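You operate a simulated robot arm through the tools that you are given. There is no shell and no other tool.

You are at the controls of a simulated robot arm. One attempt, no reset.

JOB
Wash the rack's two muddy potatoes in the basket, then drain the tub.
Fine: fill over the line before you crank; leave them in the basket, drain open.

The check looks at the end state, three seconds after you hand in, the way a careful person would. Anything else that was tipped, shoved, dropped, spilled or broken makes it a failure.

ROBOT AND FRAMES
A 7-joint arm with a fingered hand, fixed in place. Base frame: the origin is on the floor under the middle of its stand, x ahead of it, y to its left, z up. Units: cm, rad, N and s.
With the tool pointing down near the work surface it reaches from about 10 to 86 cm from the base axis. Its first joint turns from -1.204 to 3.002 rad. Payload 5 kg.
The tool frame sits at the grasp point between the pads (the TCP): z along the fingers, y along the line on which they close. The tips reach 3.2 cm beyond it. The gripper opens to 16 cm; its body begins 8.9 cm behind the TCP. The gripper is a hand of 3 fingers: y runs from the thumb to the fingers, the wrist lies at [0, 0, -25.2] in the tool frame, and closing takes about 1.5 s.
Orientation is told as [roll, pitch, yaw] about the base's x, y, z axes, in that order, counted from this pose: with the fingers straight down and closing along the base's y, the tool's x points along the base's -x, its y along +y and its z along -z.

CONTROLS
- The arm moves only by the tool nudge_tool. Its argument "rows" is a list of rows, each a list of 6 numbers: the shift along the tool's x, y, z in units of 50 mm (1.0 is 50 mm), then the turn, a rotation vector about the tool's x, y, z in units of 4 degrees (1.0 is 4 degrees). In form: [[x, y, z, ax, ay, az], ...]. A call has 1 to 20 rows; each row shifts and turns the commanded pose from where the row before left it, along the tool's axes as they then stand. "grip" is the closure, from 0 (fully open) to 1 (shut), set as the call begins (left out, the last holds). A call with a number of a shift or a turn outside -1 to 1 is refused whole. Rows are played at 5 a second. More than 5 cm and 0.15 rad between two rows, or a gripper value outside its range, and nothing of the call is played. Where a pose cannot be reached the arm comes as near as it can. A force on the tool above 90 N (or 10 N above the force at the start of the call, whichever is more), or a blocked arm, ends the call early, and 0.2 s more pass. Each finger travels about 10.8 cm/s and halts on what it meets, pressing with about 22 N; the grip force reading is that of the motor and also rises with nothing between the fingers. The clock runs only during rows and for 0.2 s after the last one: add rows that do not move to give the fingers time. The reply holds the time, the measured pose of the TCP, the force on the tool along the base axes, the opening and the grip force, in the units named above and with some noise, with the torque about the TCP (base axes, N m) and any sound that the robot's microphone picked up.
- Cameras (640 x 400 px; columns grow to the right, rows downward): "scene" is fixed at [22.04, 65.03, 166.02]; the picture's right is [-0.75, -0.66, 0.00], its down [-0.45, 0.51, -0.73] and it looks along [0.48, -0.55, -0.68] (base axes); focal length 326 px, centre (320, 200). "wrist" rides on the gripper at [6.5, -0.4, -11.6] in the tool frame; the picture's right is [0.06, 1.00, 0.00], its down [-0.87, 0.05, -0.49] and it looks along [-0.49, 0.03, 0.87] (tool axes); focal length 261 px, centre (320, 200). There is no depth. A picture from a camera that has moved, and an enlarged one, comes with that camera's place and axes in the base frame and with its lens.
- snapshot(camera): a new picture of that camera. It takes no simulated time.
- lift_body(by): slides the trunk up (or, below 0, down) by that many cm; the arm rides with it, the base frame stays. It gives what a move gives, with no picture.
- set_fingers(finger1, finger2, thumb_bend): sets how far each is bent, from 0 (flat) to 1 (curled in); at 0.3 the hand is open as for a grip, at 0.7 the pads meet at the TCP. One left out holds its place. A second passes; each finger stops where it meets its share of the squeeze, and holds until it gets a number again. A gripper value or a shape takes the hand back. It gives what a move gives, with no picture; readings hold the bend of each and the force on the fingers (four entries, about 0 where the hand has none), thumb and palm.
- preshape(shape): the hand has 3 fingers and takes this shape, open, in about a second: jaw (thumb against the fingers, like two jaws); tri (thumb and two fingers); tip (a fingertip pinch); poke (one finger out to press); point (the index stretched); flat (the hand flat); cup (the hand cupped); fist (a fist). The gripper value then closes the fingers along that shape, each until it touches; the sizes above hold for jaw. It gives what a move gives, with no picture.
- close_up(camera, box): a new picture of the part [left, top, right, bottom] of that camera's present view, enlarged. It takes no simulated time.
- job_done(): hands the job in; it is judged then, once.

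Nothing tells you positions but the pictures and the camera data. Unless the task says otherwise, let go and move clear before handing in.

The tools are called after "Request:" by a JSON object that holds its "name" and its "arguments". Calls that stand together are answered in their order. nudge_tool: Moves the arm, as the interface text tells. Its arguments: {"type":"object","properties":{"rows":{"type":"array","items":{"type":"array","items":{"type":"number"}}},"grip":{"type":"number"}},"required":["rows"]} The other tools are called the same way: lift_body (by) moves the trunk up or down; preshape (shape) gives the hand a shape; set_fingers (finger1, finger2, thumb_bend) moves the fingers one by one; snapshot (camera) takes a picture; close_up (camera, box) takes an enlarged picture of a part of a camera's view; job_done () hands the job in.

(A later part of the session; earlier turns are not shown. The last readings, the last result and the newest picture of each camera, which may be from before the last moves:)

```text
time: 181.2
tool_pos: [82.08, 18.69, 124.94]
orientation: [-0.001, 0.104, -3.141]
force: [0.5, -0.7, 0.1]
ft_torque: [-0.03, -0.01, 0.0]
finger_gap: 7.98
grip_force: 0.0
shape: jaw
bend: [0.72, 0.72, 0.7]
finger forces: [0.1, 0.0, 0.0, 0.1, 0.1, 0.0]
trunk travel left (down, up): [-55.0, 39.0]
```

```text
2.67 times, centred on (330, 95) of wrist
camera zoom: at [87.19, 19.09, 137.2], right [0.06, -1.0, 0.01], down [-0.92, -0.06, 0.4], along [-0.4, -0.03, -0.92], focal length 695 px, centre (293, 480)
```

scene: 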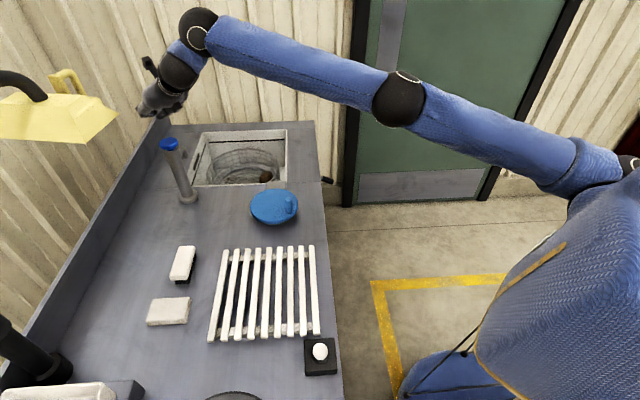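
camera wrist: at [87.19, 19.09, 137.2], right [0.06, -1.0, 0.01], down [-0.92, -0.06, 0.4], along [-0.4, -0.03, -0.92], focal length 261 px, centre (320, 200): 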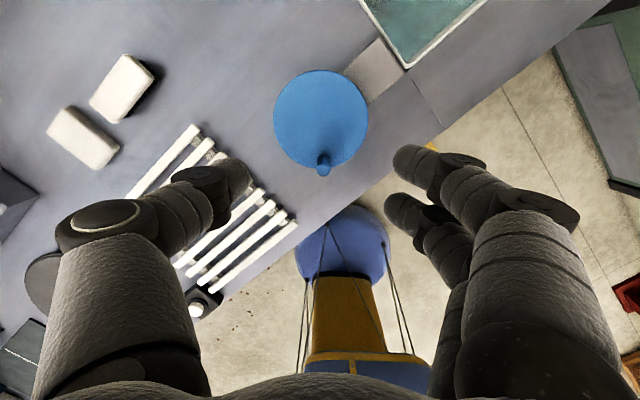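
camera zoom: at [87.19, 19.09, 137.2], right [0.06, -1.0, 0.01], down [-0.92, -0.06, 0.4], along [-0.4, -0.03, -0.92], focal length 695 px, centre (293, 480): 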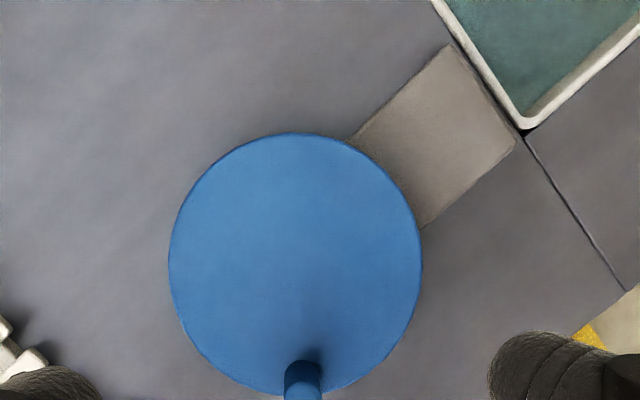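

Request:
{"name": "nudge_tool", "arguments": {"rows": [[-0.637, 0.1, -0.066, 0, 0, 0], [-0.637, 0.1, -0.066, 0, 0, 0], [0, 0, 0, 0, 0, 0]]}}

Request:
{"name": "lift_body", "arguments": {"by": -19}}

Request:
{"name": "snapshot", "arguments": {"camera": "wrist"}}

Request:
{"name": "close_up", "arguments": {"camera": "wrist", "box": [230, 0, 430, 200]}}

```text
time: 182.0
tool_pos: [75.55, 17.55, 125.09]
orientation: [-0.001, 0.105, -3.142]
force: [0.1, -0.6, 0.4]
ft_torque: [-0.03, 0.01, 0.02]
finger_gap: 8.01
grip_force: 0.1
shape: jaw
bend: [0.72, 0.72, 0.7]
finger forces: [0.0, 0.0, 0.0, 0.0, 0.0, 0.0]
trunk travel left (down, up): [-55.0, 39.0]
```

```text
time: 184.1
tool_pos: [75.59, 17.57, 106.0]
orientation: [-0.001, 0.105, -3.143]
force: [0.8, 0.5, 0.4]
ft_torque: [-0.01, 0.02, 0.0]
finger_gap: 7.99
grip_force: 0.0
shape: jaw
bend: [0.72, 0.72, 0.7]
finger forces: [0.1, 0.0, 0.0, 0.1, 0.0, 0.1]
trunk travel left (down, up): [-36.0, 58.0]
```

```text
taken
camera wrist: at [80.8, 18.06, 118.19], right [0.06, -1.0, 0.01], down [-0.92, -0.06, 0.4], along [-0.4, -0.03, -0.92], focal length 261 px, centre (320, 200)
```

wrist: 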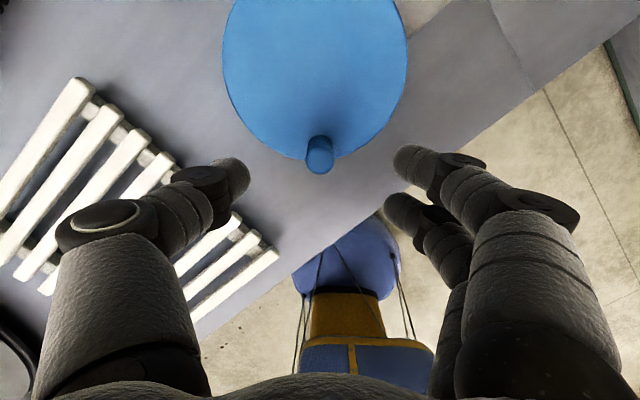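

```text
2.00 times, centred on (330, 100) of wrist
camera zoom: at [80.8, 18.06, 118.19], right [0.06, -1.0, 0.01], down [-0.92, -0.06, 0.4], along [-0.4, -0.03, -0.92], focal length 521 px, centre (300, 400)
```

zoom: 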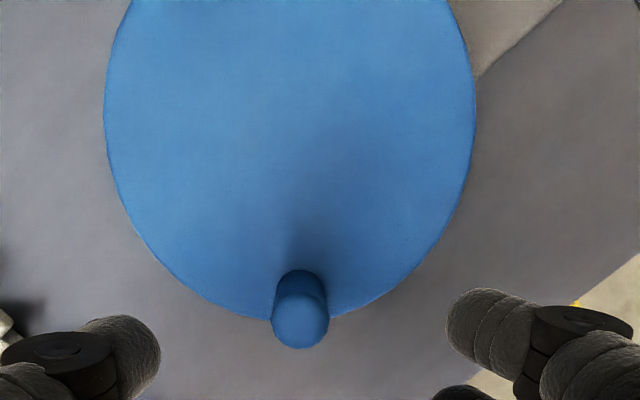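

Re-deriving from the disc's edges rather than the ellipse centre, the crank centre is at (81.9,18.4) and the peg radius is 6.17. My earlier centre was about 0.7 cm off, which explains the slip. The hand is centred over the peg, so I'll descend.

Request:
{"name": "lift_body", "arguments": {"by": -7.5}}

Request:
{"name": "snapshot", "arguments": {"camera": "wrist"}}

```text
time: 185.2
tool_pos: [75.65, 17.64, 98.53]
orientation: [-0.001, 0.107, -3.141]
force: [0.5, -0.4, -0.3]
ft_torque: [-0.01, 0.0, -0.01]
finger_gap: 8.01
grip_force: 0.1
shape: jaw
bend: [0.72, 0.72, 0.7]
finger forces: [0.0, 0.0, 0.0, 0.1, 0.0, 0.0]
trunk travel left (down, up): [-28.5, 65.5]
```

```text
taken
camera wrist: at [80.79, 18.06, 110.7], right [0.06, -1.0, 0.01], down [-0.92, -0.06, 0.4], along [-0.4, -0.03, -0.92], focal length 261 px, centre (320, 200)
```

wrist: 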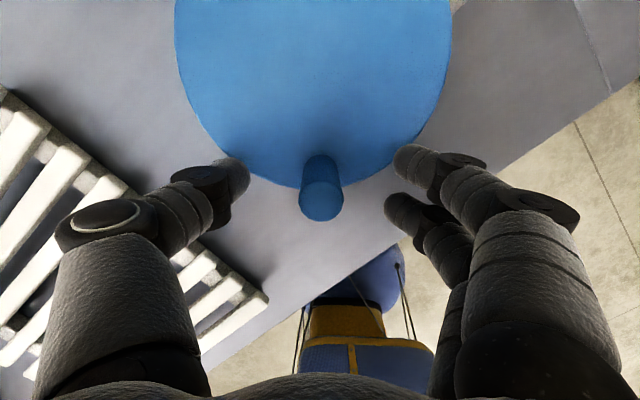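

Request:
{"name": "nudge_tool", "arguments": {"rows": [[-0.012, 0, 0.12, 0, 0, 0], [0, 0, 0, 0, 0, 0]]}}

Request:
{"name": "nudge_tool", "arguments": {"rows": [[0, 0, 0, 0, 0, 0], [0, 0, 0, 0, 0, 0], [0, 0, 0, 0, 0, 0], [0, 0, 0, 0, 0, 0], [0, 0, 0, 0, 0, 0], [0, 0, 0, 0, 0, 0]], "grip": 1}}

Request:
{"name": "snapshot", "arguments": {"camera": "wrist"}}

Request:
{"name": "close_up", "arguments": {"camera": "scene", "box": [220, 140, 340, 240]}}

```text
time: 185.8
tool_pos: [75.47, 17.7, 97.88]
orientation: [-0.002, 0.105, -3.14]
force: [-0.4, -0.8, 0.2]
ft_torque: [0.02, -0.02, 0.03]
finger_gap: 8.0
grip_force: 0.0
shape: jaw
bend: [0.72, 0.72, 0.7]
finger forces: [0.0, 0.0, 0.0, 0.0, 0.0, 0.0]
trunk travel left (down, up): [-28.5, 65.5]
```

```text
time: 187.2
tool_pos: [75.35, 17.6, 97.95]
orientation: [-0.002, 0.105, -3.143]
force: [-30.2, -6.2, 3.4]
ft_torque: [-0.49, 1.21, -0.27]
finger_gap: 1.34
grip_force: 22.5
shape: jaw
bend: [0.74, 0.6, 0.71]
finger forces: [5.4, 35.8, 0.1, 0.0, 15.5, 0.1]
trunk travel left (down, up): [-28.5, 65.5]
```

```text
taken
camera wrist: at [80.52, 18.07, 110.21], right [0.06, -1.0, 0.01], down [-0.92, -0.06, 0.4], along [-0.4, -0.03, -0.92], focal length 261 px, centre (320, 200)
```

wrist: 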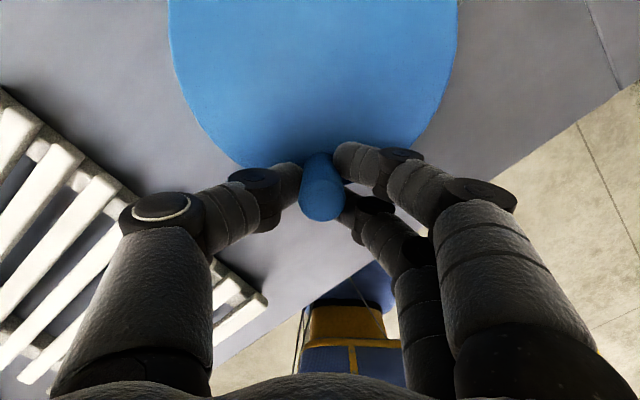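

```text
4.00 times, centred on (280, 190) of scene
camera zoom: at [22.04, 65.03, 166.02], right [-0.75, -0.66, 0.0], down [-0.45, 0.51, -0.73], along [0.48, -0.55, -0.68], focal length 1303 px, centre (480, 240)
```

zoom: 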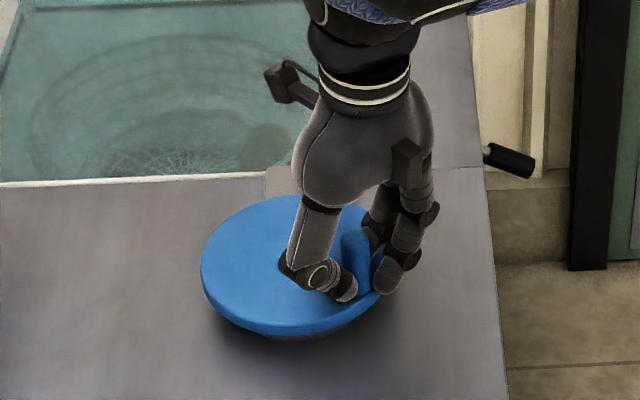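

The peg sits slightly toward one finger. I'll open a little, shift 0.5 cm toward −x, and re-close for a balanced grip.

Request:
{"name": "nudge_tool", "arguments": {"rows": [[0, 0, 0, 0, 0, 0], [0, 0, 0, 0, 0, 0], [0, 0, 0, 0, 0, 0], [-0.1, 0, -0.01, 0, 0, 0], [0, 0, 0, 0, 0, 0]], "grip": 0.7}}

Request:
{"name": "nudge_tool", "arguments": {"rows": [[0, 0, 0, 0, 0, 0], [0, 0, 0, 0, 0, 0], [0, 0, 0, 0, 0, 0], [0, 0, 0, 0, 0, 0], [0, 0, 0, 0, 0, 0], [0, 0, 0, 0, 0, 0]], "grip": 1}}

Request:
{"name": "snapshot", "arguments": {"camera": "wrist"}}

```text
time: 188.4
tool_pos: [75.03, 17.61, 97.82]
orientation: [0.0, 0.107, -3.142]
force: [0.3, -0.1, 1.4]
ft_torque: [0.07, -0.04, -0.02]
finger_gap: 4.76
grip_force: 0.1
shape: jaw
bend: [0.73, 0.73, 0.7]
finger forces: [0.0, 0.0, 0.0, 0.0, 1.3, 0.0]
trunk travel left (down, up): [-28.5, 65.5]
```

```text
time: 189.8
tool_pos: [75.1, 17.69, 97.75]
orientation: [-0.004, 0.105, 3.141]
force: [-0.9, -1.5, 0.9]
ft_torque: [-0.02, 0.01, -0.04]
finger_gap: 1.25
grip_force: 22.2
shape: jaw
bend: [0.72, 0.67, 0.72]
finger forces: [9.2, 0.0, 0.0, 0.1, 12.8, 0.0]
trunk travel left (down, up): [-28.5, 65.5]
```

```text
taken
camera wrist: at [80.23, 18.05, 110.08], right [0.06, -1.0, 0.01], down [-0.92, -0.06, 0.4], along [-0.4, -0.03, -0.92], focal length 261 px, centre (320, 200)
```

wrist: 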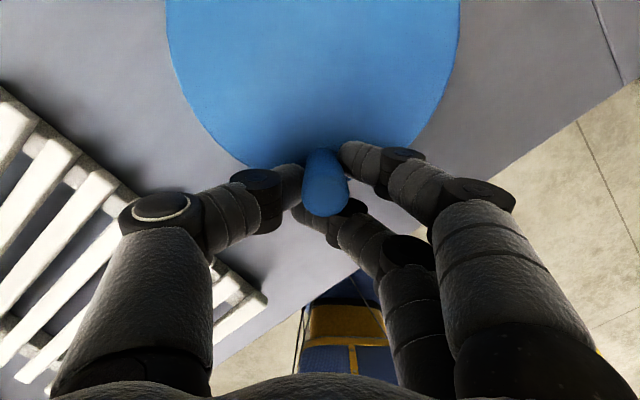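

Now the thumb and one finger pinch the peg and the other finger hooks behind it, which makes a good cage. I'll crank counter-clockwise in small steps using the corrected centre.

Request:
{"name": "nudge_tool", "arguments": {"rows": [[0.046, 0.21, 0.005, 0, 0, 0], [0.082, 0.199, 0.008, 0, 0, 0], [0.115, 0.182, 0.012, 0, 0, 0], [0.144, 0.159, 0.015, 0, 0, 0], [0.169, 0.131, 0.018, 0, 0, 0]]}}

Request:
{"name": "snapshot", "arguments": {"camera": "wrist"}}

```text
time: 191.0
tool_pos: [78.15, 13.15, 97.86]
orientation: [-0.003, 0.106, 3.143]
force: [10.1, 7.0, 5.3]
ft_torque: [0.11, -0.21, 0.34]
finger_gap: 1.27
grip_force: 22.1
shape: jaw
bend: [0.73, 0.67, 0.72]
finger forces: [20.4, 0.1, 0.0, 0.0, 19.9, 0.1]
trunk travel left (down, up): [-28.5, 65.5]
```

```text
taken
camera wrist: at [83.31, 13.52, 110.0], right [0.06, -1.0, 0.0], down [-0.92, -0.05, 0.4], along [-0.4, -0.03, -0.92], focal length 261 px, centre (320, 200)
```

wrist: 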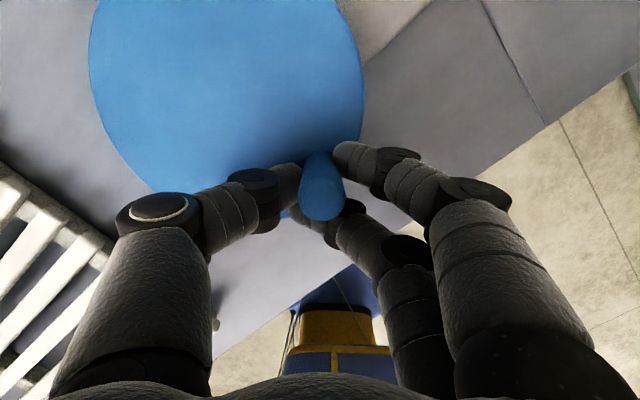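

Request:
{"name": "nudge_tool", "arguments": {"rows": [[0.19, 0.1, 0.02, 0, 0, 0], [0.204, 0.065, 0.021, 0, 0, 0], [0.212, 0.028, 0.022, 0, 0, 0], [0.214, -0.009, 0.022, 0, 0, 0], [0.209, -0.046, 0.022, 0, 0, 0]]}}

Request:
{"name": "snapshot", "arguments": {"camera": "wrist"}}

```text
time: 192.2
tool_pos: [83.21, 12.5, 97.92]
orientation: [-0.001, 0.108, 3.142]
force: [8.9, 6.8, 2.5]
ft_torque: [0.1, -0.18, 0.16]
finger_gap: 1.29
grip_force: 22.1
shape: jaw
bend: [0.73, 0.68, 0.72]
finger forces: [14.8, 4.3, 0.1, 0.0, 17.0, 0.0]
trunk travel left (down, up): [-28.5, 65.5]
```

```text
taken
camera wrist: at [88.46, 12.92, 110.03], right [0.06, -1.0, 0.0], down [-0.92, -0.05, 0.4], along [-0.4, -0.03, -0.92], focal length 261 px, centre (320, 200)
```

wrist: 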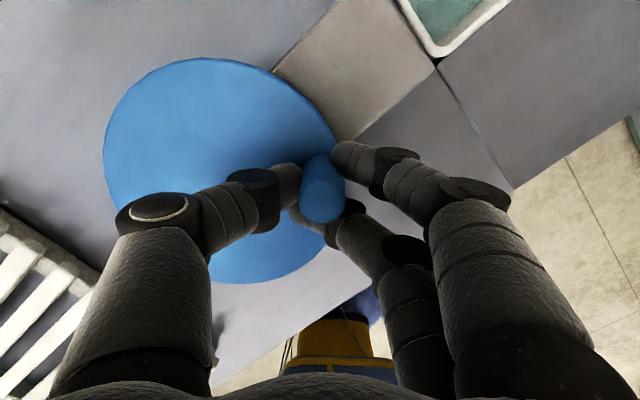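

The grip is holding well with light forces. Continuing around the far side.

Request:
{"name": "nudge_tool", "arguments": {"rows": [[0.198, -0.082, 0.021, 0, 0, 0], [0.181, -0.115, 0.019, 0, 0, 0], [0.158, -0.145, 0.016, 0, 0, 0], [0.131, -0.17, 0.014, 0, 0, 0], [0.099, -0.191, 0.01, 0, 0, 0], [0.065, -0.205, 0.007, 0, 0, 0], [0.028, -0.213, 0.003, 0, 0, 0]]}}

Request:
{"name": "snapshot", "arguments": {"camera": "wrist"}}

```text
time: 193.8
tool_pos: [87.56, 18.11, 97.91]
orientation: [-0.004, 0.108, -3.14]
force: [18.4, -7.5, 11.8]
ft_torque: [-0.23, -0.4, 0.29]
finger_gap: 1.18
grip_force: 22.0
shape: jaw
bend: [0.73, 0.67, 0.73]
finger forces: [25.1, 9.1, 0.0, 0.0, 10.6, 0.0]
trunk travel left (down, up): [-28.5, 65.5]
```

```text
taken
camera wrist: at [92.84, 18.52, 110.08], right [0.06, -1.0, 0.0], down [-0.92, -0.06, 0.4], along [-0.4, -0.03, -0.92], focal length 261 px, centre (320, 200)
```

wrist: 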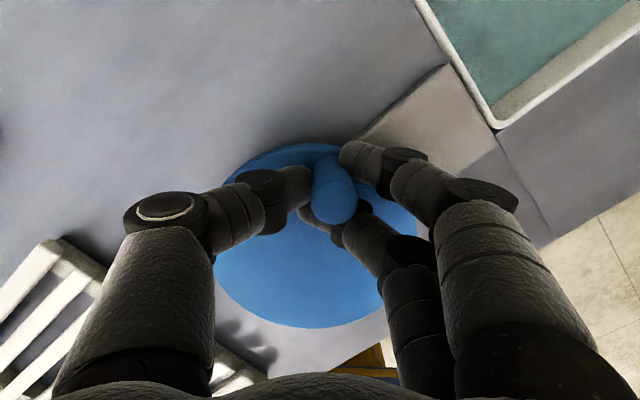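

Request:
{"name": "nudge_tool", "arguments": {"rows": [[0.04, -0.225, 0.004, 0, 0, 0], [-0.046, -0.21, -0.005, 0, 0, 0], [-0.082, -0.199, -0.008, 0, 0, 0], [-0.115, -0.182, -0.012, 0, 0, 0], [-0.144, -0.159, -0.015, 0, 0, 0], [-0.169, -0.131, -0.018, 0, 0, 0]]}}

Request:
{"name": "snapshot", "arguments": {"camera": "wrist"}}

```text
time: 195.2
tool_pos: [84.69, 23.8, 97.72]
orientation: [0.0, 0.103, -3.139]
force: [6.5, 5.9, -0.6]
ft_torque: [0.13, -0.11, 0.4]
finger_gap: 1.27
grip_force: 22.3
shape: jaw
bend: [0.73, 0.67, 0.73]
finger forces: [20.7, 0.1, 0.0, 0.1, 18.9, 0.1]
trunk travel left (down, up): [-28.5, 65.5]
```

```text
taken
camera wrist: at [89.9, 24.23, 109.91], right [0.06, -1.0, 0.01], down [-0.92, -0.06, 0.4], along [-0.4, -0.03, -0.92], focal length 261 px, centre (320, 200)
```

wrist: 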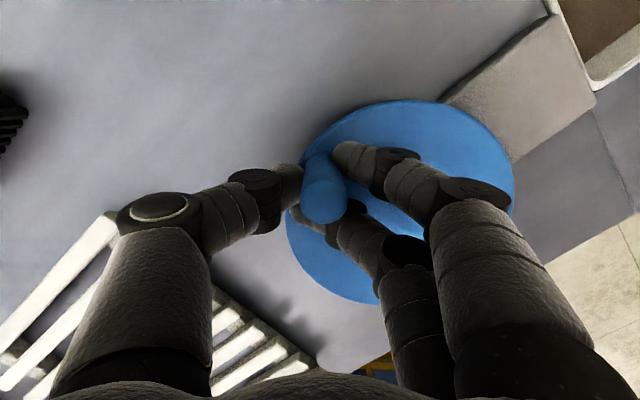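

The far side worked and the grip is still good; the water is browning again. I'll complete the revolution.

Request:
{"name": "nudge_tool", "arguments": {"rows": [[-0.19, -0.1, -0.02, 0, 0, 0], [-0.204, -0.065, -0.021, 0, 0, 0], [-0.212, -0.028, -0.022, 0, 0, 0], [-0.214, 0.009, -0.022, 0, 0, 0], [-0.209, 0.046, -0.022, 0, 0, 0], [-0.198, 0.082, -0.021, 0, 0, 0], [-0.181, 0.115, -0.019, 0, 0, 0], [-0.158, 0.145, -0.016, 0, 0, 0], [-0.131, 0.17, -0.014, 0, 0, 0], [-0.099, 0.191, -0.01, 0, 0, 0], [-0.065, 0.205, -0.007, 0, 0, 0], [-0.028, 0.213, -0.003, 0, 0, 0], [0.009, 0.215, 0.001, 0, 0, 0]]}}

Request:
{"name": "snapshot", "arguments": {"camera": "wrist"}}

```text
time: 198.0
tool_pos: [74.36, 18.09, 98.21]
orientation: [-0.001, 0.102, -3.134]
force: [-84.1, 31.6, 1.2]
ft_torque: [0.49, 1.69, 3.03]
finger_gap: 1.81
grip_force: 21.9
shape: jaw
bend: [0.74, 0.69, 0.71]
finger forces: [0.0, 0.1, 0.1, 0.0, 88.3, 0.0]
trunk travel left (down, up): [-28.5, 65.5]
```

```text
taken
camera wrist: at [79.66, 18.51, 110.38], right [0.07, -1.0, 0.0], down [-0.91, -0.06, 0.4], along [-0.4, -0.03, -0.92], focal length 261 px, centre (320, 200)
```

wrist: 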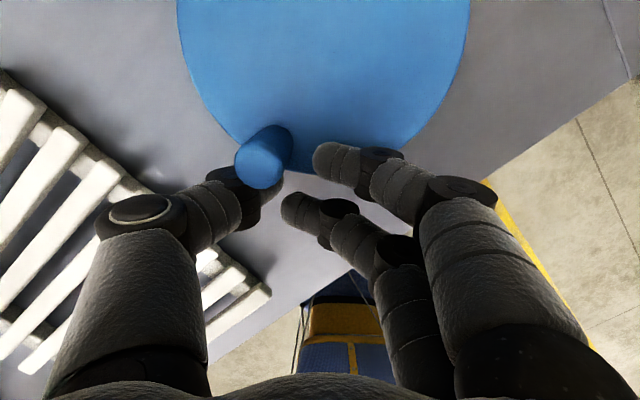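

The peg slipped out on the open side near the end, after about 330° of turning. I'll relieve the load, lift, and re-grip with the peg properly nested between the two fingers.

Request:
{"name": "nudge_tool", "arguments": {"rows": [[-0.1, -0.04, -0.01, 0, 0, 0], [-0.12, -0.04, -0.01, 0, 0, 0], [0, 0, 0, 0, 0, 0]]}}

Request:
{"name": "snapshot", "arguments": {"camera": "wrist"}}

```text
time: 198.8
tool_pos: [73.9, 17.87, 98.07]
orientation: [0.001, 0.105, 3.14]
force: [-55.2, 2.9, -9.0]
ft_torque: [-0.06, 1.06, 0.95]
finger_gap: 0.9
grip_force: 22.4
shape: jaw
bend: [0.74, 0.69, 0.71]
finger forces: [0.8, 0.0, 0.1, 0.1, 61.0, 0.0]
trunk travel left (down, up): [-28.5, 65.5]
```

```text
taken
camera wrist: at [79.11, 18.34, 110.19], right [0.06, -1.0, 0.01], down [-0.92, -0.05, 0.4], along [-0.4, -0.03, -0.92], focal length 261 px, centre (320, 200)
```

wrist: 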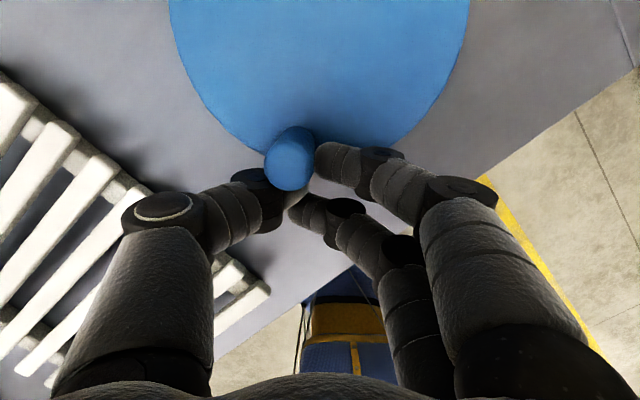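

Request:
{"name": "nudge_tool", "arguments": {"rows": [[-0.12, 0, -0.012, 0, 0, 0], [-0.12, 0, -0.012, 0, 0, 0], [0, 0, 0, 0, 0, 0]]}}

Request:
{"name": "snapshot", "arguments": {"camera": "wrist"}}

```text
time: 199.6
tool_pos: [73.21, 18.04, 97.91]
orientation: [-0.002, 0.107, 3.138]
force: [0.0, 0.3, 0.7]
ft_torque: [0.04, -0.01, 0.0]
finger_gap: 0.92
grip_force: 22.1
shape: jaw
bend: [0.74, 0.69, 0.72]
finger forces: [0.0, 0.1, 0.0, 0.0, 0.0, 0.0]
trunk travel left (down, up): [-28.5, 65.5]
```

```text
taken
camera wrist: at [78.34, 18.35, 110.12], right [0.06, -1.0, 0.0], down [-0.92, -0.05, 0.4], along [-0.4, -0.03, -0.92], focal length 261 px, centre (320, 200)
```

wrist: 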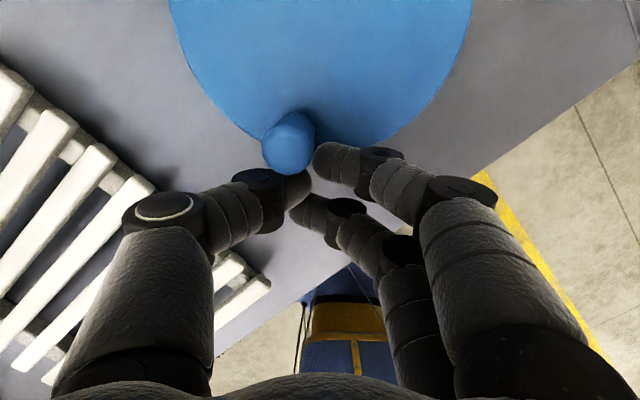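

Request:
{"name": "nudge_tool", "arguments": {"rows": [[0, 0, -0.1, 0, 0, 0], [0, 0, 0, 0, 0, 0], [0, 0, 0, 0, 0, 0], [0, 0, 0, 0, 0, 0]], "grip": 0.5}}

Request:
{"name": "nudge_tool", "arguments": {"rows": [[0.17, -0.1, 0.018, 0, 0, 0], [0.17, -0.1, 0.018, 0, 0, 0], [0.17, -0.1, 0.018, 0, 0, 0], [0, 0, 0, 0, 0, 0]]}}

Request:
{"name": "snapshot", "arguments": {"camera": "wrist"}}

```text
time: 200.6
tool_pos: [73.0, 18.06, 98.35]
orientation: [-0.001, 0.104, -3.142]
force: [-0.3, 0.4, 0.9]
ft_torque: [0.02, 0.0, 0.01]
finger_gap: 7.95
grip_force: 0.0
shape: jaw
bend: [0.72, 0.72, 0.7]
finger forces: [0.0, 0.0, 0.0, 0.1, 0.0, 0.0]
trunk travel left (down, up): [-28.5, 65.5]
```

```text
time: 201.6
tool_pos: [75.52, 19.53, 98.47]
orientation: [-0.003, 0.104, -3.141]
force: [0.0, -0.6, 0.1]
ft_torque: [-0.02, 0.01, 0.01]
finger_gap: 7.93
grip_force: 0.0
shape: jaw
bend: [0.72, 0.72, 0.7]
finger forces: [0.0, 0.0, 0.0, 0.0, 0.0, 0.1]
trunk travel left (down, up): [-28.5, 65.5]
```

```text
taken
camera wrist: at [80.78, 19.94, 110.62], right [0.06, -1.0, 0.01], down [-0.92, -0.06, 0.4], along [-0.4, -0.03, -0.92], focal length 261 px, centre (320, 200)
```

wrist: 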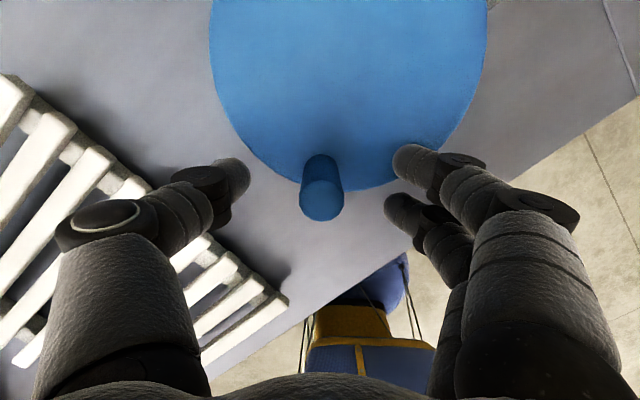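

Request:
{"name": "nudge_tool", "arguments": {"rows": [[0.08, 0, 0.105, 0, 0, 0], [0, 0, 0, 0, 0, 0]]}}

Request:
{"name": "nudge_tool", "arguments": {"rows": [[0, 0, 0, 0, 0, 0], [0, 0, 0, 0, 0, 0], [0, 0, 0, 0, 0, 0], [0, 0, 0, 0, 0, 0], [0, 0, 0, 0, 0, 0], [0, 0, 0, 0, 0, 0]], "grip": 1}}

Request:
{"name": "snapshot", "arguments": {"camera": "wrist"}}

```text
time: 202.2
tool_pos: [75.97, 19.47, 97.87]
orientation: [-0.002, 0.104, -3.142]
force: [0.0, 0.3, -0.2]
ft_torque: [-0.02, 0.0, 0.01]
finger_gap: 7.95
grip_force: 0.1
shape: jaw
bend: [0.72, 0.72, 0.7]
finger forces: [0.0, 0.1, 0.1, 0.0, 0.0, 0.0]
trunk travel left (down, up): [-28.5, 65.5]
```

```text
time: 203.6
tool_pos: [75.82, 19.48, 97.99]
orientation: [-0.003, 0.106, 3.141]
force: [-3.9, -8.8, -0.7]
ft_torque: [-0.52, 0.27, -0.57]
finger_gap: 2.75
grip_force: 21.6
shape: jaw
bend: [0.66, 0.73, 0.71]
finger forces: [10.5, 16.5, 0.0, 0.1, 14.4, 0.1]
trunk travel left (down, up): [-28.5, 65.5]
```

```text
taken
camera wrist: at [81.2, 19.88, 110.13], right [0.06, -1.0, 0.0], down [-0.92, -0.05, 0.4], along [-0.4, -0.03, -0.92], focal length 261 px, centre (320, 200)
```

wrist: 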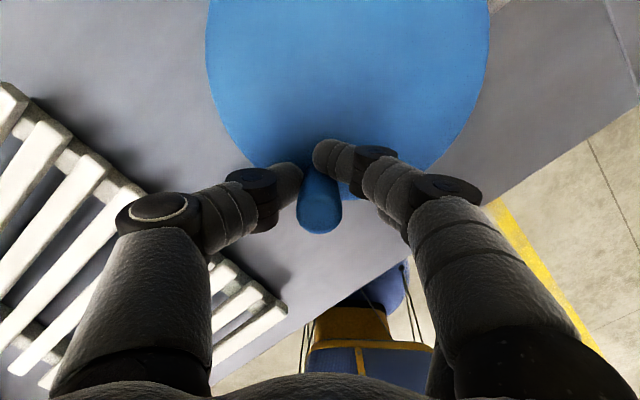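

Request:
{"name": "nudge_tool", "arguments": {"rows": [[0, 0, 0, 0, 0, 0], [0, 0, 0, 0, 0, 0], [0, 0, 0, 0, 0, 0], [-0.044, 0, -0.004, 0, 0, 0], [0, 0, 0, 0, 0, 0]], "grip": 0.65}}

Request:
{"name": "nudge_tool", "arguments": {"rows": [[0, 0, 0, 0, 0, 0], [0, 0, 0, 0, 0, 0], [0, 0, 0, 0, 0, 0], [0, 0, 0, 0, 0, 0], [0, 0, 0, 0, 0, 0], [0, 0, 0, 0, 0, 0]], "grip": 1}}

Request:
{"name": "snapshot", "arguments": {"camera": "wrist"}}

```text
time: 204.8
tool_pos: [75.72, 19.52, 97.91]
orientation: [-0.003, 0.105, -3.14]
force: [-5.4, -1.2, -0.9]
ft_torque: [-0.03, 0.21, -0.22]
finger_gap: 5.76
grip_force: 0.1
shape: jaw
bend: [0.73, 0.72, 0.7]
finger forces: [0.0, 5.9, 0.0, 0.0, 0.1, 0.0]
trunk travel left (down, up): [-28.5, 65.5]
```

```text
time: 206.2
tool_pos: [75.7, 19.53, 97.92]
orientation: [-0.002, 0.105, 3.142]
force: [-5.1, -6.7, -2.3]
ft_torque: [-0.31, 0.23, -0.46]
finger_gap: 2.88
grip_force: 21.3
shape: jaw
bend: [0.68, 0.73, 0.71]
finger forces: [10.5, 14.5, 0.1, 0.0, 15.7, 0.1]
trunk travel left (down, up): [-28.5, 65.5]
```

```text
taken
camera wrist: at [80.98, 19.91, 110.1], right [0.06, -1.0, 0.0], down [-0.92, -0.05, 0.4], along [-0.4, -0.03, -0.92], focal length 261 px, centre (320, 200)
```

wrist: 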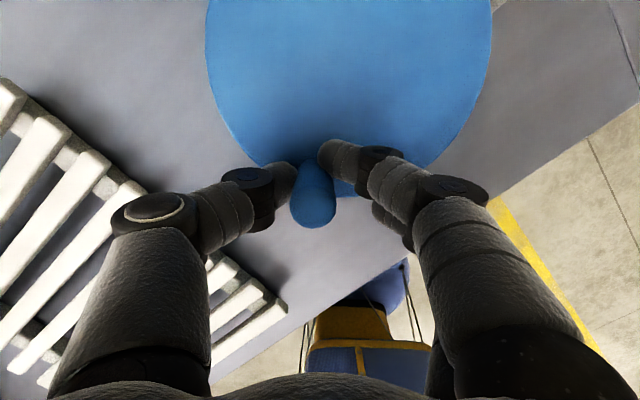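

Request:
{"name": "nudge_tool", "arguments": {"rows": [[0, 0, 0, 0, 0, 0], [0, 0, 0, 0, 0, 0], [0, 0, 0, 0, 0, 0], [-0.045, 0, -0.004, 0, 0, 0], [0, 0, 0, 0, 0, 0]], "grip": 0.6}}

Request:
{"name": "nudge_tool", "arguments": {"rows": [[0, 0, 0, 0, 0, 0], [0, 0, 0, 0, 0, 0], [0, 0, 0, 0, 0, 0], [0, 0, 0, 0, 0, 0], [0, 0, 0, 0, 0, 0], [0, 0, 0, 0, 0, 0]], "grip": 1}}

Request:
{"name": "snapshot", "arguments": {"camera": "wrist"}}

```text
time: 207.4
tool_pos: [75.42, 19.6, 97.85]
orientation: [-0.002, 0.104, -3.141]
force: [0.4, 0.4, 0.6]
ft_torque: [-0.02, 0.0, -0.01]
finger_gap: 6.39
grip_force: 0.2
shape: jaw
bend: [0.73, 0.73, 0.7]
finger forces: [0.0, 0.0, 0.0, 0.0, 0.0, 0.1]
trunk travel left (down, up): [-28.5, 65.5]
```

```text
time: 208.8
tool_pos: [75.45, 19.44, 97.89]
orientation: [-0.003, 0.104, 3.141]
force: [-14.3, -8.8, -4.0]
ft_torque: [-0.34, 0.57, -0.71]
finger_gap: 2.31
grip_force: 21.8
shape: jaw
bend: [0.69, 0.73, 0.71]
finger forces: [16.2, 22.2, 0.0, 0.1, 15.8, 0.0]
trunk travel left (down, up): [-28.5, 65.5]
```

```text
taken
camera wrist: at [80.64, 19.91, 110.11], right [0.06, -1.0, 0.01], down [-0.92, -0.05, 0.4], along [-0.4, -0.03, -0.92], focal length 261 px, centre (320, 200)
```

wrist: 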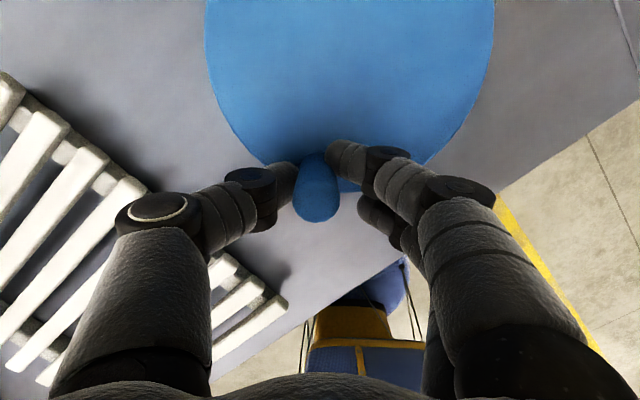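

A three-point hold with a finger on each side of the peg. Cranking on, in shorter arcs with force checks.

Request:
{"name": "nudge_tool", "arguments": {"rows": [[-0.017, 0.217, -0.002, 0, 0, 0], [0.021, 0.217, 0.002, 0, 0, 0], [0.058, 0.21, 0.006, 0, 0, 0], [0.093, 0.197, 0.01, 0, 0, 0], [0.126, 0.177, 0.013, 0, 0, 0], [0.155, 0.153, 0.016, 0, 0, 0], [0.179, 0.123, 0.019, 0, 0, 0], [0.197, 0.09, 0.021, 0, 0, 0]]}}

Request:
{"name": "snapshot", "arguments": {"camera": "wrist"}}

```text
time: 210.6
tool_pos: [79.8, 12.66, 97.83]
orientation: [-0.001, 0.104, -3.143]
force: [10.2, 13.8, 1.9]
ft_torque: [0.38, -0.05, 0.13]
finger_gap: 1.74
grip_force: 22.3
shape: jaw
bend: [0.69, 0.76, 0.72]
finger forces: [19.6, 0.2, 0.0, 0.0, 21.7, 0.0]
trunk travel left (down, up): [-28.5, 65.5]
```

```text
taken
camera wrist: at [84.98, 13.21, 109.95], right [0.06, -1.0, 0.01], down [-0.92, -0.06, 0.4], along [-0.4, -0.03, -0.92], focal length 261 px, centre (320, 200)
```

wrist: 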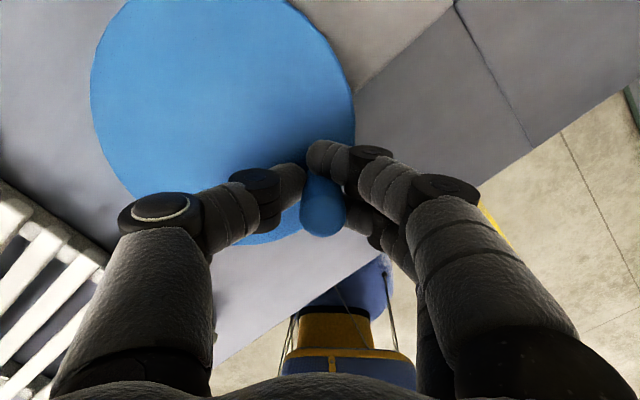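

Request:
{"name": "nudge_tool", "arguments": {"rows": [[0.221, 0.046, 0.023, 0, 0, 0], [0.211, 0.036, 0.022, 0, 0, 0], [0.214, -0.002, 0.022, 0, 0, 0], [0.21, -0.039, 0.022, 0, 0, 0], [0.2, -0.075, 0.021, 0, 0, 0]]}}

Request:
{"name": "snapshot", "arguments": {"camera": "wrist"}}

```text
time: 211.8
tool_pos: [84.82, 12.6, 97.81]
orientation: [-0.002, 0.106, -3.141]
force: [0.5, -0.1, 1.0]
ft_torque: [0.02, 0.02, 0.03]
finger_gap: 1.45
grip_force: 21.5
shape: jaw
bend: [0.71, 0.76, 0.72]
finger forces: [0.0, 0.1, 0.1, 0.0, 0.1, 0.0]
trunk travel left (down, up): [-28.5, 65.5]
```

```text
taken
camera wrist: at [90.14, 13.17, 109.92], right [0.06, -1.0, 0.01], down [-0.92, -0.06, 0.4], along [-0.4, -0.03, -0.92], focal length 261 px, centre (320, 200)
```

wrist: 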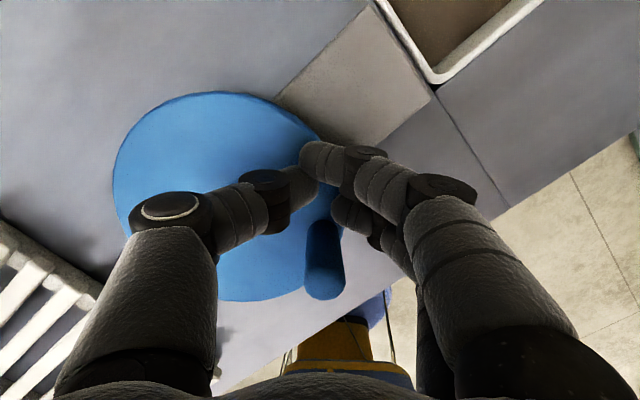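

It slipped again, because the jaw shape only holds well in one direction. I'll lift and look at the "tri" shape, which may close on the peg from three sides.

Request:
{"name": "lift_body", "arguments": {"by": 12}}

Request:
{"name": "preshape", "arguments": {"shape": "tri"}}

Request:
{"name": "snapshot", "arguments": {"camera": "wrist"}}

Request:
{"name": "close_up", "arguments": {"camera": "scene", "box": [220, 80, 340, 240]}}

```text
time: 213.3
tool_pos: [84.91, 12.63, 109.71]
orientation: [-0.003, 0.104, -3.141]
force: [0.5, -0.4, 0.4]
ft_torque: [-0.01, -0.01, 0.0]
finger_gap: 1.45
grip_force: 21.6
shape: jaw
bend: [0.71, 0.76, 0.72]
finger forces: [0.0, 0.0, 0.0, 0.1, 0.0, 0.1]
trunk travel left (down, up): [-40.5, 53.5]
```

```text
time: 214.2
tool_pos: [84.97, 12.79, 109.79]
orientation: [-0.002, 0.104, -3.141]
force: [-0.3, -0.2, -0.3]
ft_torque: [0.0, -0.02, 0.02]
finger_gap: 16.0
grip_force: 0.0
shape: tri
bend: [0.3, 0.3, 0.3]
finger forces: [0.1, 0.1, 0.0, 0.0, 0.1, 0.0]
trunk travel left (down, up): [-40.5, 53.5]
```

```text
taken
camera wrist: at [90.13, 13.19, 121.93], right [0.06, -1.0, 0.01], down [-0.92, -0.06, 0.4], along [-0.4, -0.03, -0.92], focal length 261 px, centre (320, 200)
```

wrist: 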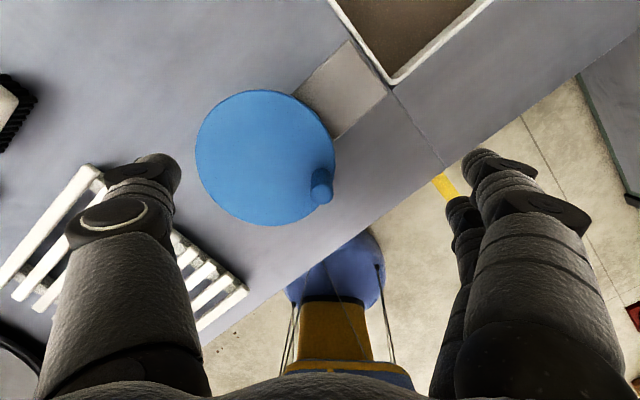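

```text
2.50 times, centred on (280, 160) of scene
camera zoom: at [22.04, 65.03, 166.02], right [-0.75, -0.66, 0.0], down [-0.45, 0.51, -0.73], along [0.48, -0.55, -0.68], focal length 814 px, centre (420, 300)
```

zoom: 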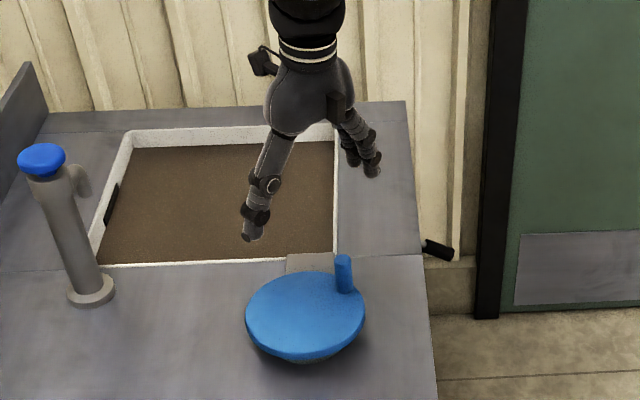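

"Tri" has the same finger layout. Since the disc turns easily, I'll try driving it by friction: closed fingertips pressed lightly on the disc opposite the peg, then moving in circles. First I'll position above that spot.

Request:
{"name": "preshape", "arguments": {"shape": "jaw"}}

Request:
{"name": "nudge_tool", "arguments": {"rows": [[-0.27, -1.0, -0.03, 0, 0, 0], [-0.26, -1.0, -0.03, 0, 0, 0], [0, -0.13, 0, 0, 0, 0], [0, 0, 0, 0, 0, 0], [0, 0, 0, 0, 0, 0], [0, 0, 0, 0, 0, 0], [0, 0, 0, 0, 0, 0], [0, 0, 0, 0, 0, 0]], "grip": 1}}

```text
time: 215.1
tool_pos: [84.88, 12.79, 109.72]
orientation: [-0.002, 0.104, -3.142]
force: [-0.4, 0.5, 0.4]
ft_torque: [0.04, -0.01, 0.0]
finger_gap: 15.99
grip_force: 0.0
shape: jaw
bend: [0.3, 0.3, 0.3]
finger forces: [0.0, 0.1, 0.1, 0.0, 0.1, 0.1]
trunk travel left (down, up): [-40.5, 53.5]
```

```text
refused: row 1 steps farther than a row can; nothing moved
```

Request:
{"name": "nudge_tool", "arguments": {"rows": [[-0.17, -0.7, -0.02, 0, 0, 0], [-0.17, -0.7, -0.02, 0, 0, 0], [-0.19, -0.73, -0.02, 0, 0, 0], [0, 0, 0, 0, 0, 0], [0, 0, 0, 0, 0, 0], [0, 0, 0, 0, 0, 0], [0, 0, 0, 0, 0, 0], [0, 0, 0, 0, 0, 0]], "grip": 1}}

Request:
{"name": "lift_body", "arguments": {"by": -12}}

Request:
{"name": "snapshot", "arguments": {"camera": "wrist"}}

```text
time: 216.9
tool_pos: [82.18, 23.5, 109.93]
orientation: [-0.001, 0.103, -3.141]
force: [-0.3, 0.0, -1.0]
ft_torque: [0.01, -0.01, 0.03]
finger_gap: 0.0
grip_force: 21.7
shape: jaw
bend: [0.65, 0.65, 0.67]
finger forces: [0.0, 0.0, 0.0, 0.1, 0.0, 0.0]
trunk travel left (down, up): [-40.5, 53.5]
```

```text
time: 218.4
tool_pos: [82.17, 23.43, 97.97]
orientation: [-0.002, 0.106, 3.139]
force: [0.5, -1.7, 11.4]
ft_torque: [-0.03, 0.17, 0.03]
finger_gap: 0.0
grip_force: 22.2
shape: jaw
bend: [0.65, 0.67, 0.67]
finger forces: [0.0, 0.1, 0.0, 0.1, 0.1, 0.0]
trunk travel left (down, up): [-28.5, 65.5]
```

```text
taken
camera wrist: at [87.41, 23.83, 110.22], right [0.06, -1.0, 0.0], down [-0.92, -0.05, 0.4], along [-0.4, -0.03, -0.92], focal length 261 px, centre (320, 200)
```

wrist: 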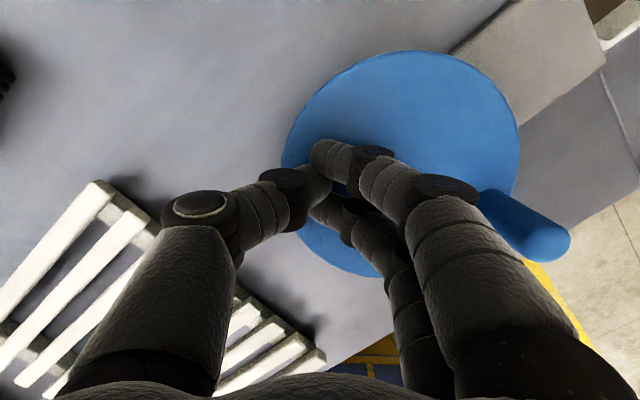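

Contact is about 11 N. Testing a 50° friction-driven arc.

Request:
{"name": "nudge_tool", "arguments": {"rows": [[-0.173, -0.009, -0.018, 0, 0, 0], [-0.172, 0.021, -0.018, 0, 0, 0], [-0.166, 0.051, -0.017, 0, 0, 0], [-0.155, 0.079, -0.016, 0, 0, 0], [-0.138, 0.105, -0.014, 0, 0, 0]]}}

Request:
{"name": "snapshot", "arguments": {"camera": "wrist"}}

Request:
{"name": "close_up", "arguments": {"camera": "scene", "box": [220, 140, 340, 240]}}

```text
time: 219.6
tool_pos: [78.01, 22.19, 98.1]
orientation: [-0.003, 0.106, 3.142]
force: [-1.1, -7.0, 20.0]
ft_torque: [-0.21, 0.36, 0.09]
finger_gap: 0.0
grip_force: 22.2
shape: jaw
bend: [0.65, 0.68, 0.68]
finger forces: [0.0, 28.6, 0.0, 0.1, 0.1, 0.0]
trunk travel left (down, up): [-28.5, 65.5]
```

```text
taken
camera wrist: at [83.19, 22.54, 110.17], right [0.06, -1.0, 0.0], down [-0.92, -0.06, 0.4], along [-0.4, -0.03, -0.92], focal length 261 px, centre (320, 200)
```

wrist: 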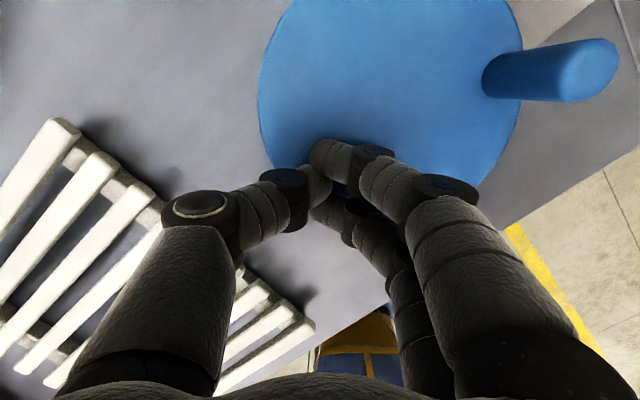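

```text
4.00 times, centred on (280, 190) of scene
camera zoom: at [22.04, 65.03, 166.02], right [-0.75, -0.66, 0.0], down [-0.45, 0.51, -0.73], along [0.48, -0.55, -0.68], focal length 1303 px, centre (480, 240)
```

zoom: 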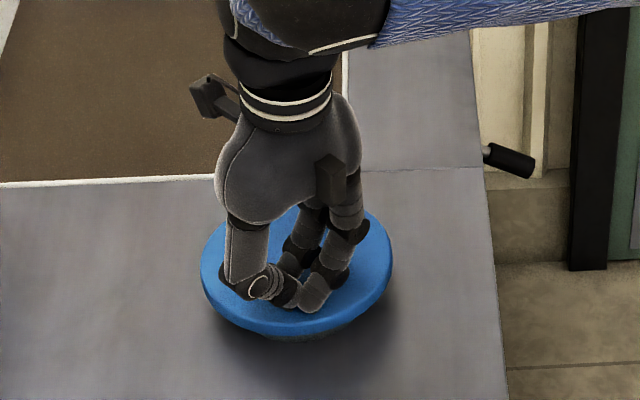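

Friction drive works: the disc turned and nothing can slip off. I'll press slightly harder and continue the circle.

Request:
{"name": "nudge_tool", "arguments": {"rows": [[-0.169, 0.198, 0.03, 0, 0, 0], [-0.112, 0.236, -0.012, 0, 0, 0], [-0.047, 0.257, -0.005, 0, 0, 0], [0.02, 0.26, 0.002, 0, 0, 0], [0.087, 0.246, 0.009, 0, 0, 0], [0.147, 0.215, 0.015, 0, 0, 0], [0.197, 0.169, 0.021, 0, 0, 0], [0.234, 0.112, 0.024, 0, 0, 0]]}}

Request:
{"name": "snapshot", "arguments": {"camera": "wrist"}}

Request:
{"name": "close_up", "arguments": {"camera": "scene", "box": [220, 140, 340, 240]}}

```text
time: 221.4
tool_pos: [79.95, 13.48, 97.91]
orientation: [-0.003, 0.109, 3.137]
force: [8.6, -9.0, 45.4]
ft_torque: [-0.1, 0.18, 0.11]
finger_gap: 0.0
grip_force: 22.3
shape: jaw
bend: [0.65, 0.7, 0.69]
finger forces: [0.1, 41.8, 0.0, 0.0, 43.5, 0.0]
trunk travel left (down, up): [-28.5, 65.5]
```

```text
taken
camera wrist: at [85.17, 13.85, 110.07], right [0.06, -1.0, 0.0], down [-0.92, -0.05, 0.39], along [-0.39, -0.03, -0.92], focal length 261 px, centre (320, 200)
```

wrist: 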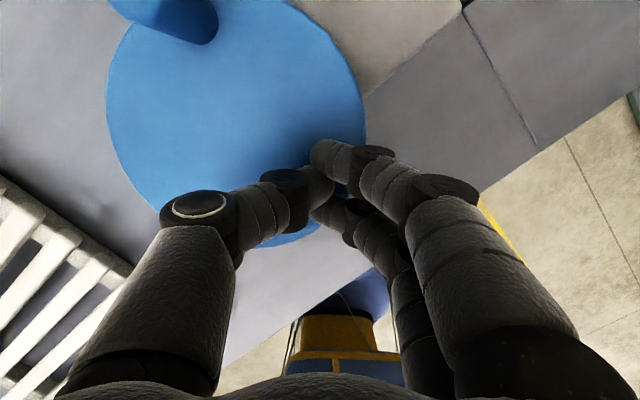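

```text
4.00 times, centred on (280, 190) of scene
camera zoom: at [22.04, 65.03, 166.02], right [-0.75, -0.66, 0.0], down [-0.45, 0.51, -0.73], along [0.48, -0.55, -0.68], focal length 1303 px, centre (480, 240)
```

zoom: 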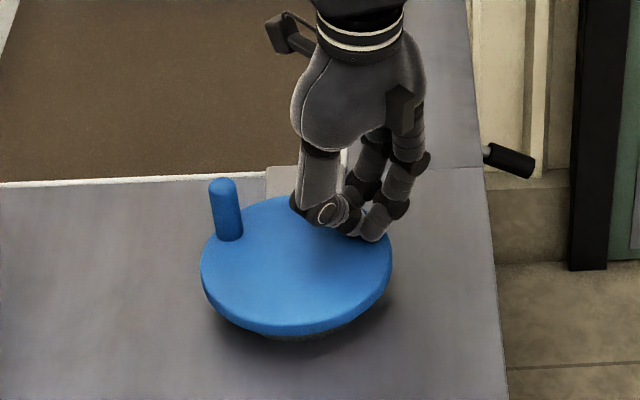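

Request:
{"name": "nudge_tool", "arguments": {"rows": [[0.255, 0.048, -0.003, 0, 0, 0], [0.259, -0.02, 0.027, 0, 0, 0], [0.245, -0.087, 0.026, 0, 0, 0], [0.214, -0.148, 0.022, 0, 0, 0], [0.169, -0.198, 0.018, 0, 0, 0], [0.112, -0.236, 0.012, 0, 0, 0], [0.047, -0.257, 0.005, 0, 0, 0], [-0.02, -0.26, -0.002, 0, 0, 0], [-0.087, -0.246, -0.009, 0, 0, 0], [-0.147, -0.215, -0.015, 0, 0, 0]]}}

Request:
{"name": "snapshot", "arguments": {"camera": "wrist"}}

Request:
{"name": "close_up", "arguments": {"camera": "scene", "box": [220, 140, 340, 240]}}

```text
time: 223.6
tool_pos: [85.1, 21.86, 97.91]
orientation: [-0.002, 0.105, -3.141]
force: [-6.0, 0.5, 17.0]
ft_torque: [0.04, 0.35, 0.04]
finger_gap: 0.0
grip_force: 21.9
shape: jaw
bend: [0.65, 0.69, 0.68]
finger forces: [0.1, 0.0, 0.0, 0.0, 0.0, 0.0]
trunk travel left (down, up): [-28.5, 65.5]
```

```text
taken
camera wrist: at [90.24, 22.37, 110.12], right [0.06, -1.0, 0.0], down [-0.92, -0.06, 0.4], along [-0.4, -0.03, -0.92], focal length 261 px, centre (320, 200)
```

wrist: 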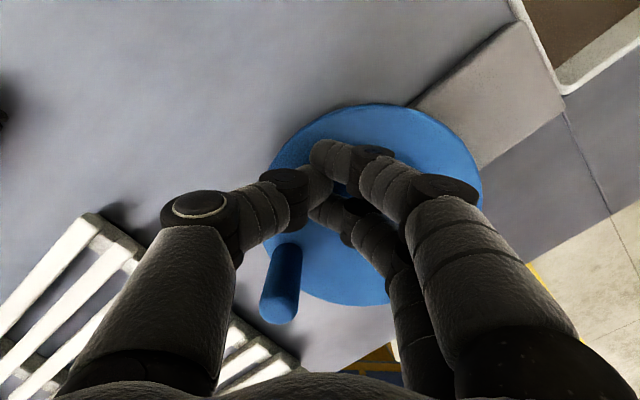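

```text
4.00 times, centred on (280, 190) of scene
camera zoom: at [22.04, 65.03, 166.02], right [-0.75, -0.66, 0.0], down [-0.45, 0.51, -0.73], along [0.48, -0.55, -0.68], focal length 1303 px, centre (480, 240)
```

zoom: 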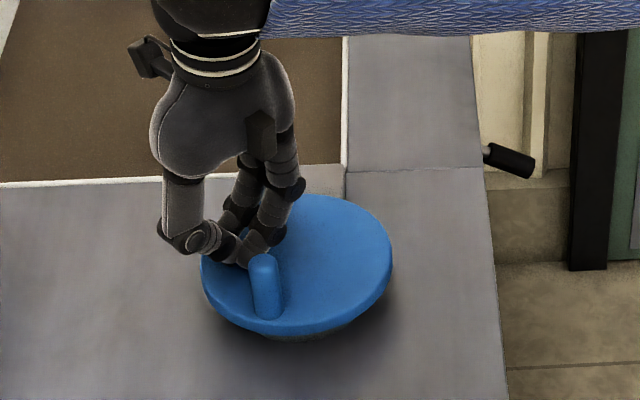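

The disc keeps turning, with some slip. I'll do another 120°, then reposition the contact opposite the peg before I catch up with it.

Request:
{"name": "nudge_tool", "arguments": {"rows": [[-0.197, -0.169, 0.009, 0, 0, 0], [-0.234, -0.112, -0.024, 0, 0, 0], [-0.255, -0.048, -0.027, 0, 0, 0], [-0.259, 0.02, -0.027, 0, 0, 0], [-0.245, 0.087, -0.026, 0, 0, 0], [-0.214, 0.148, -0.022, 0, 0, 0], [-0.169, 0.198, -0.018, 0, 0, 0], [-0.112, 0.236, -0.012, 0, 0, 0]]}}

Request:
{"name": "snapshot", "arguments": {"camera": "wrist"}}

```text
time: 225.0
tool_pos: [79.47, 21.99, 97.95]
orientation: [-0.008, 0.121, 3.136]
force: [31.4, -8.6, 10.9]
ft_torque: [0.14, 0.59, 1.26]
finger_gap: 0.0
grip_force: 21.9
shape: jaw
bend: [0.65, 0.69, 0.68]
finger forces: [0.0, 31.8, 0.1, 0.0, 0.0, 0.0]
trunk travel left (down, up): [-28.5, 65.5]
stopped in row 7: the force on the tool passed its limit at 100 N (the readings are from after the stop); the commanded pose is now the measured one
```

```text
taken
camera wrist: at [84.48, 22.28, 110.23], right [0.06, -1.0, 0.0], down [-0.92, -0.06, 0.38], along [-0.38, -0.02, -0.92], focal length 261 px, centre (320, 200)
```

wrist: 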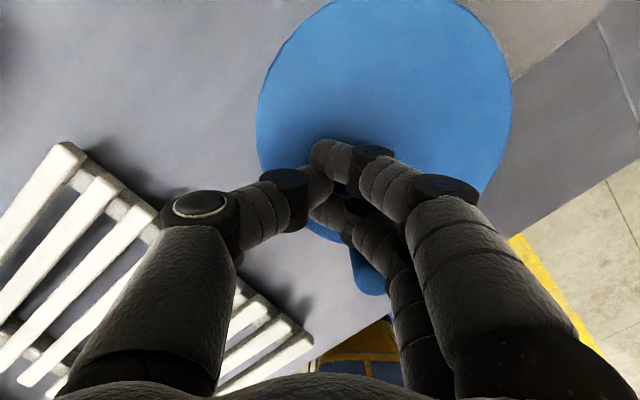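

The finger's upper link reached the peg. I'll back off, lift over, and set the contact ahead of the peg so there's a full turn of clearance.

Request:
{"name": "nudge_tool", "arguments": {"rows": [[0.14, 0, 0.01, 0, 0, 0], [0, 0, 0, 0, 0, 0]]}}

Request:
{"name": "lift_body", "arguments": {"by": 9}}

Request:
{"name": "nudge_tool", "arguments": {"rows": [[0.24, 0.55, 0.025, 0, 0, 0], [0.24, 0.55, 0.025, 0, 0, 0], [0.24, 0.55, 0.025, 0, 0, 0], [0, 0, 0, 0, 0, 0]]}}

Request:
{"name": "snapshot", "arguments": {"camera": "wrist"}}

```text
time: 225.6
tool_pos: [79.57, 22.33, 97.91]
orientation: [-0.007, 0.116, -3.142]
force: [4.2, 0.1, 4.7]
ft_torque: [0.08, 0.15, 0.11]
finger_gap: 0.01
grip_force: 22.3
shape: jaw
bend: [0.65, 0.68, 0.68]
finger forces: [0.1, 4.7, 0.1, 0.0, 0.0, 0.0]
trunk travel left (down, up): [-28.5, 65.5]
```

```text
time: 226.8
tool_pos: [79.8, 22.14, 107.03]
orientation: [-0.008, 0.116, 3.141]
force: [-0.8, -0.3, -0.4]
ft_torque: [0.03, 0.02, 0.01]
finger_gap: 0.01
grip_force: 22.4
shape: jaw
bend: [0.65, 0.67, 0.68]
finger forces: [0.0, 0.0, 0.1, 0.0, 0.1, 0.1]
trunk travel left (down, up): [-37.5, 56.5]
```

```text
time: 227.8
tool_pos: [83.31, 13.91, 107.15]
orientation: [-0.006, 0.118, 3.142]
force: [0.0, 0.0, 0.0]
ft_torque: [-0.02, 0.01, 0.06]
finger_gap: 0.0
grip_force: 21.8
shape: jaw
bend: [0.65, 0.67, 0.68]
finger forces: [0.0, 0.0, 0.1, 0.0, 0.0, 0.0]
trunk travel left (down, up): [-37.5, 56.5]
```

```text
taken
camera wrist: at [88.46, 14.28, 119.38], right [0.06, -1.0, 0.0], down [-0.92, -0.06, 0.39], along [-0.39, -0.02, -0.92], focal length 261 px, centre (320, 200)
```

wrist: 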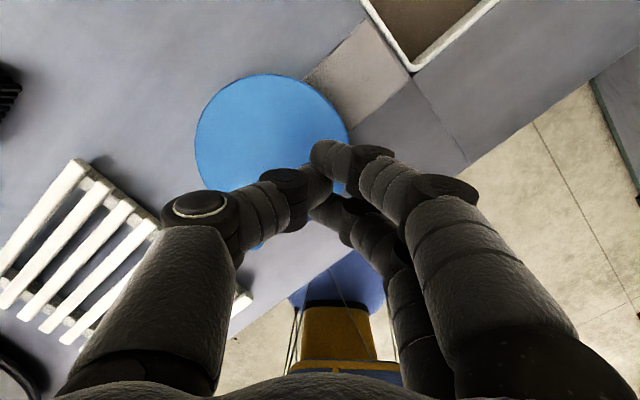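

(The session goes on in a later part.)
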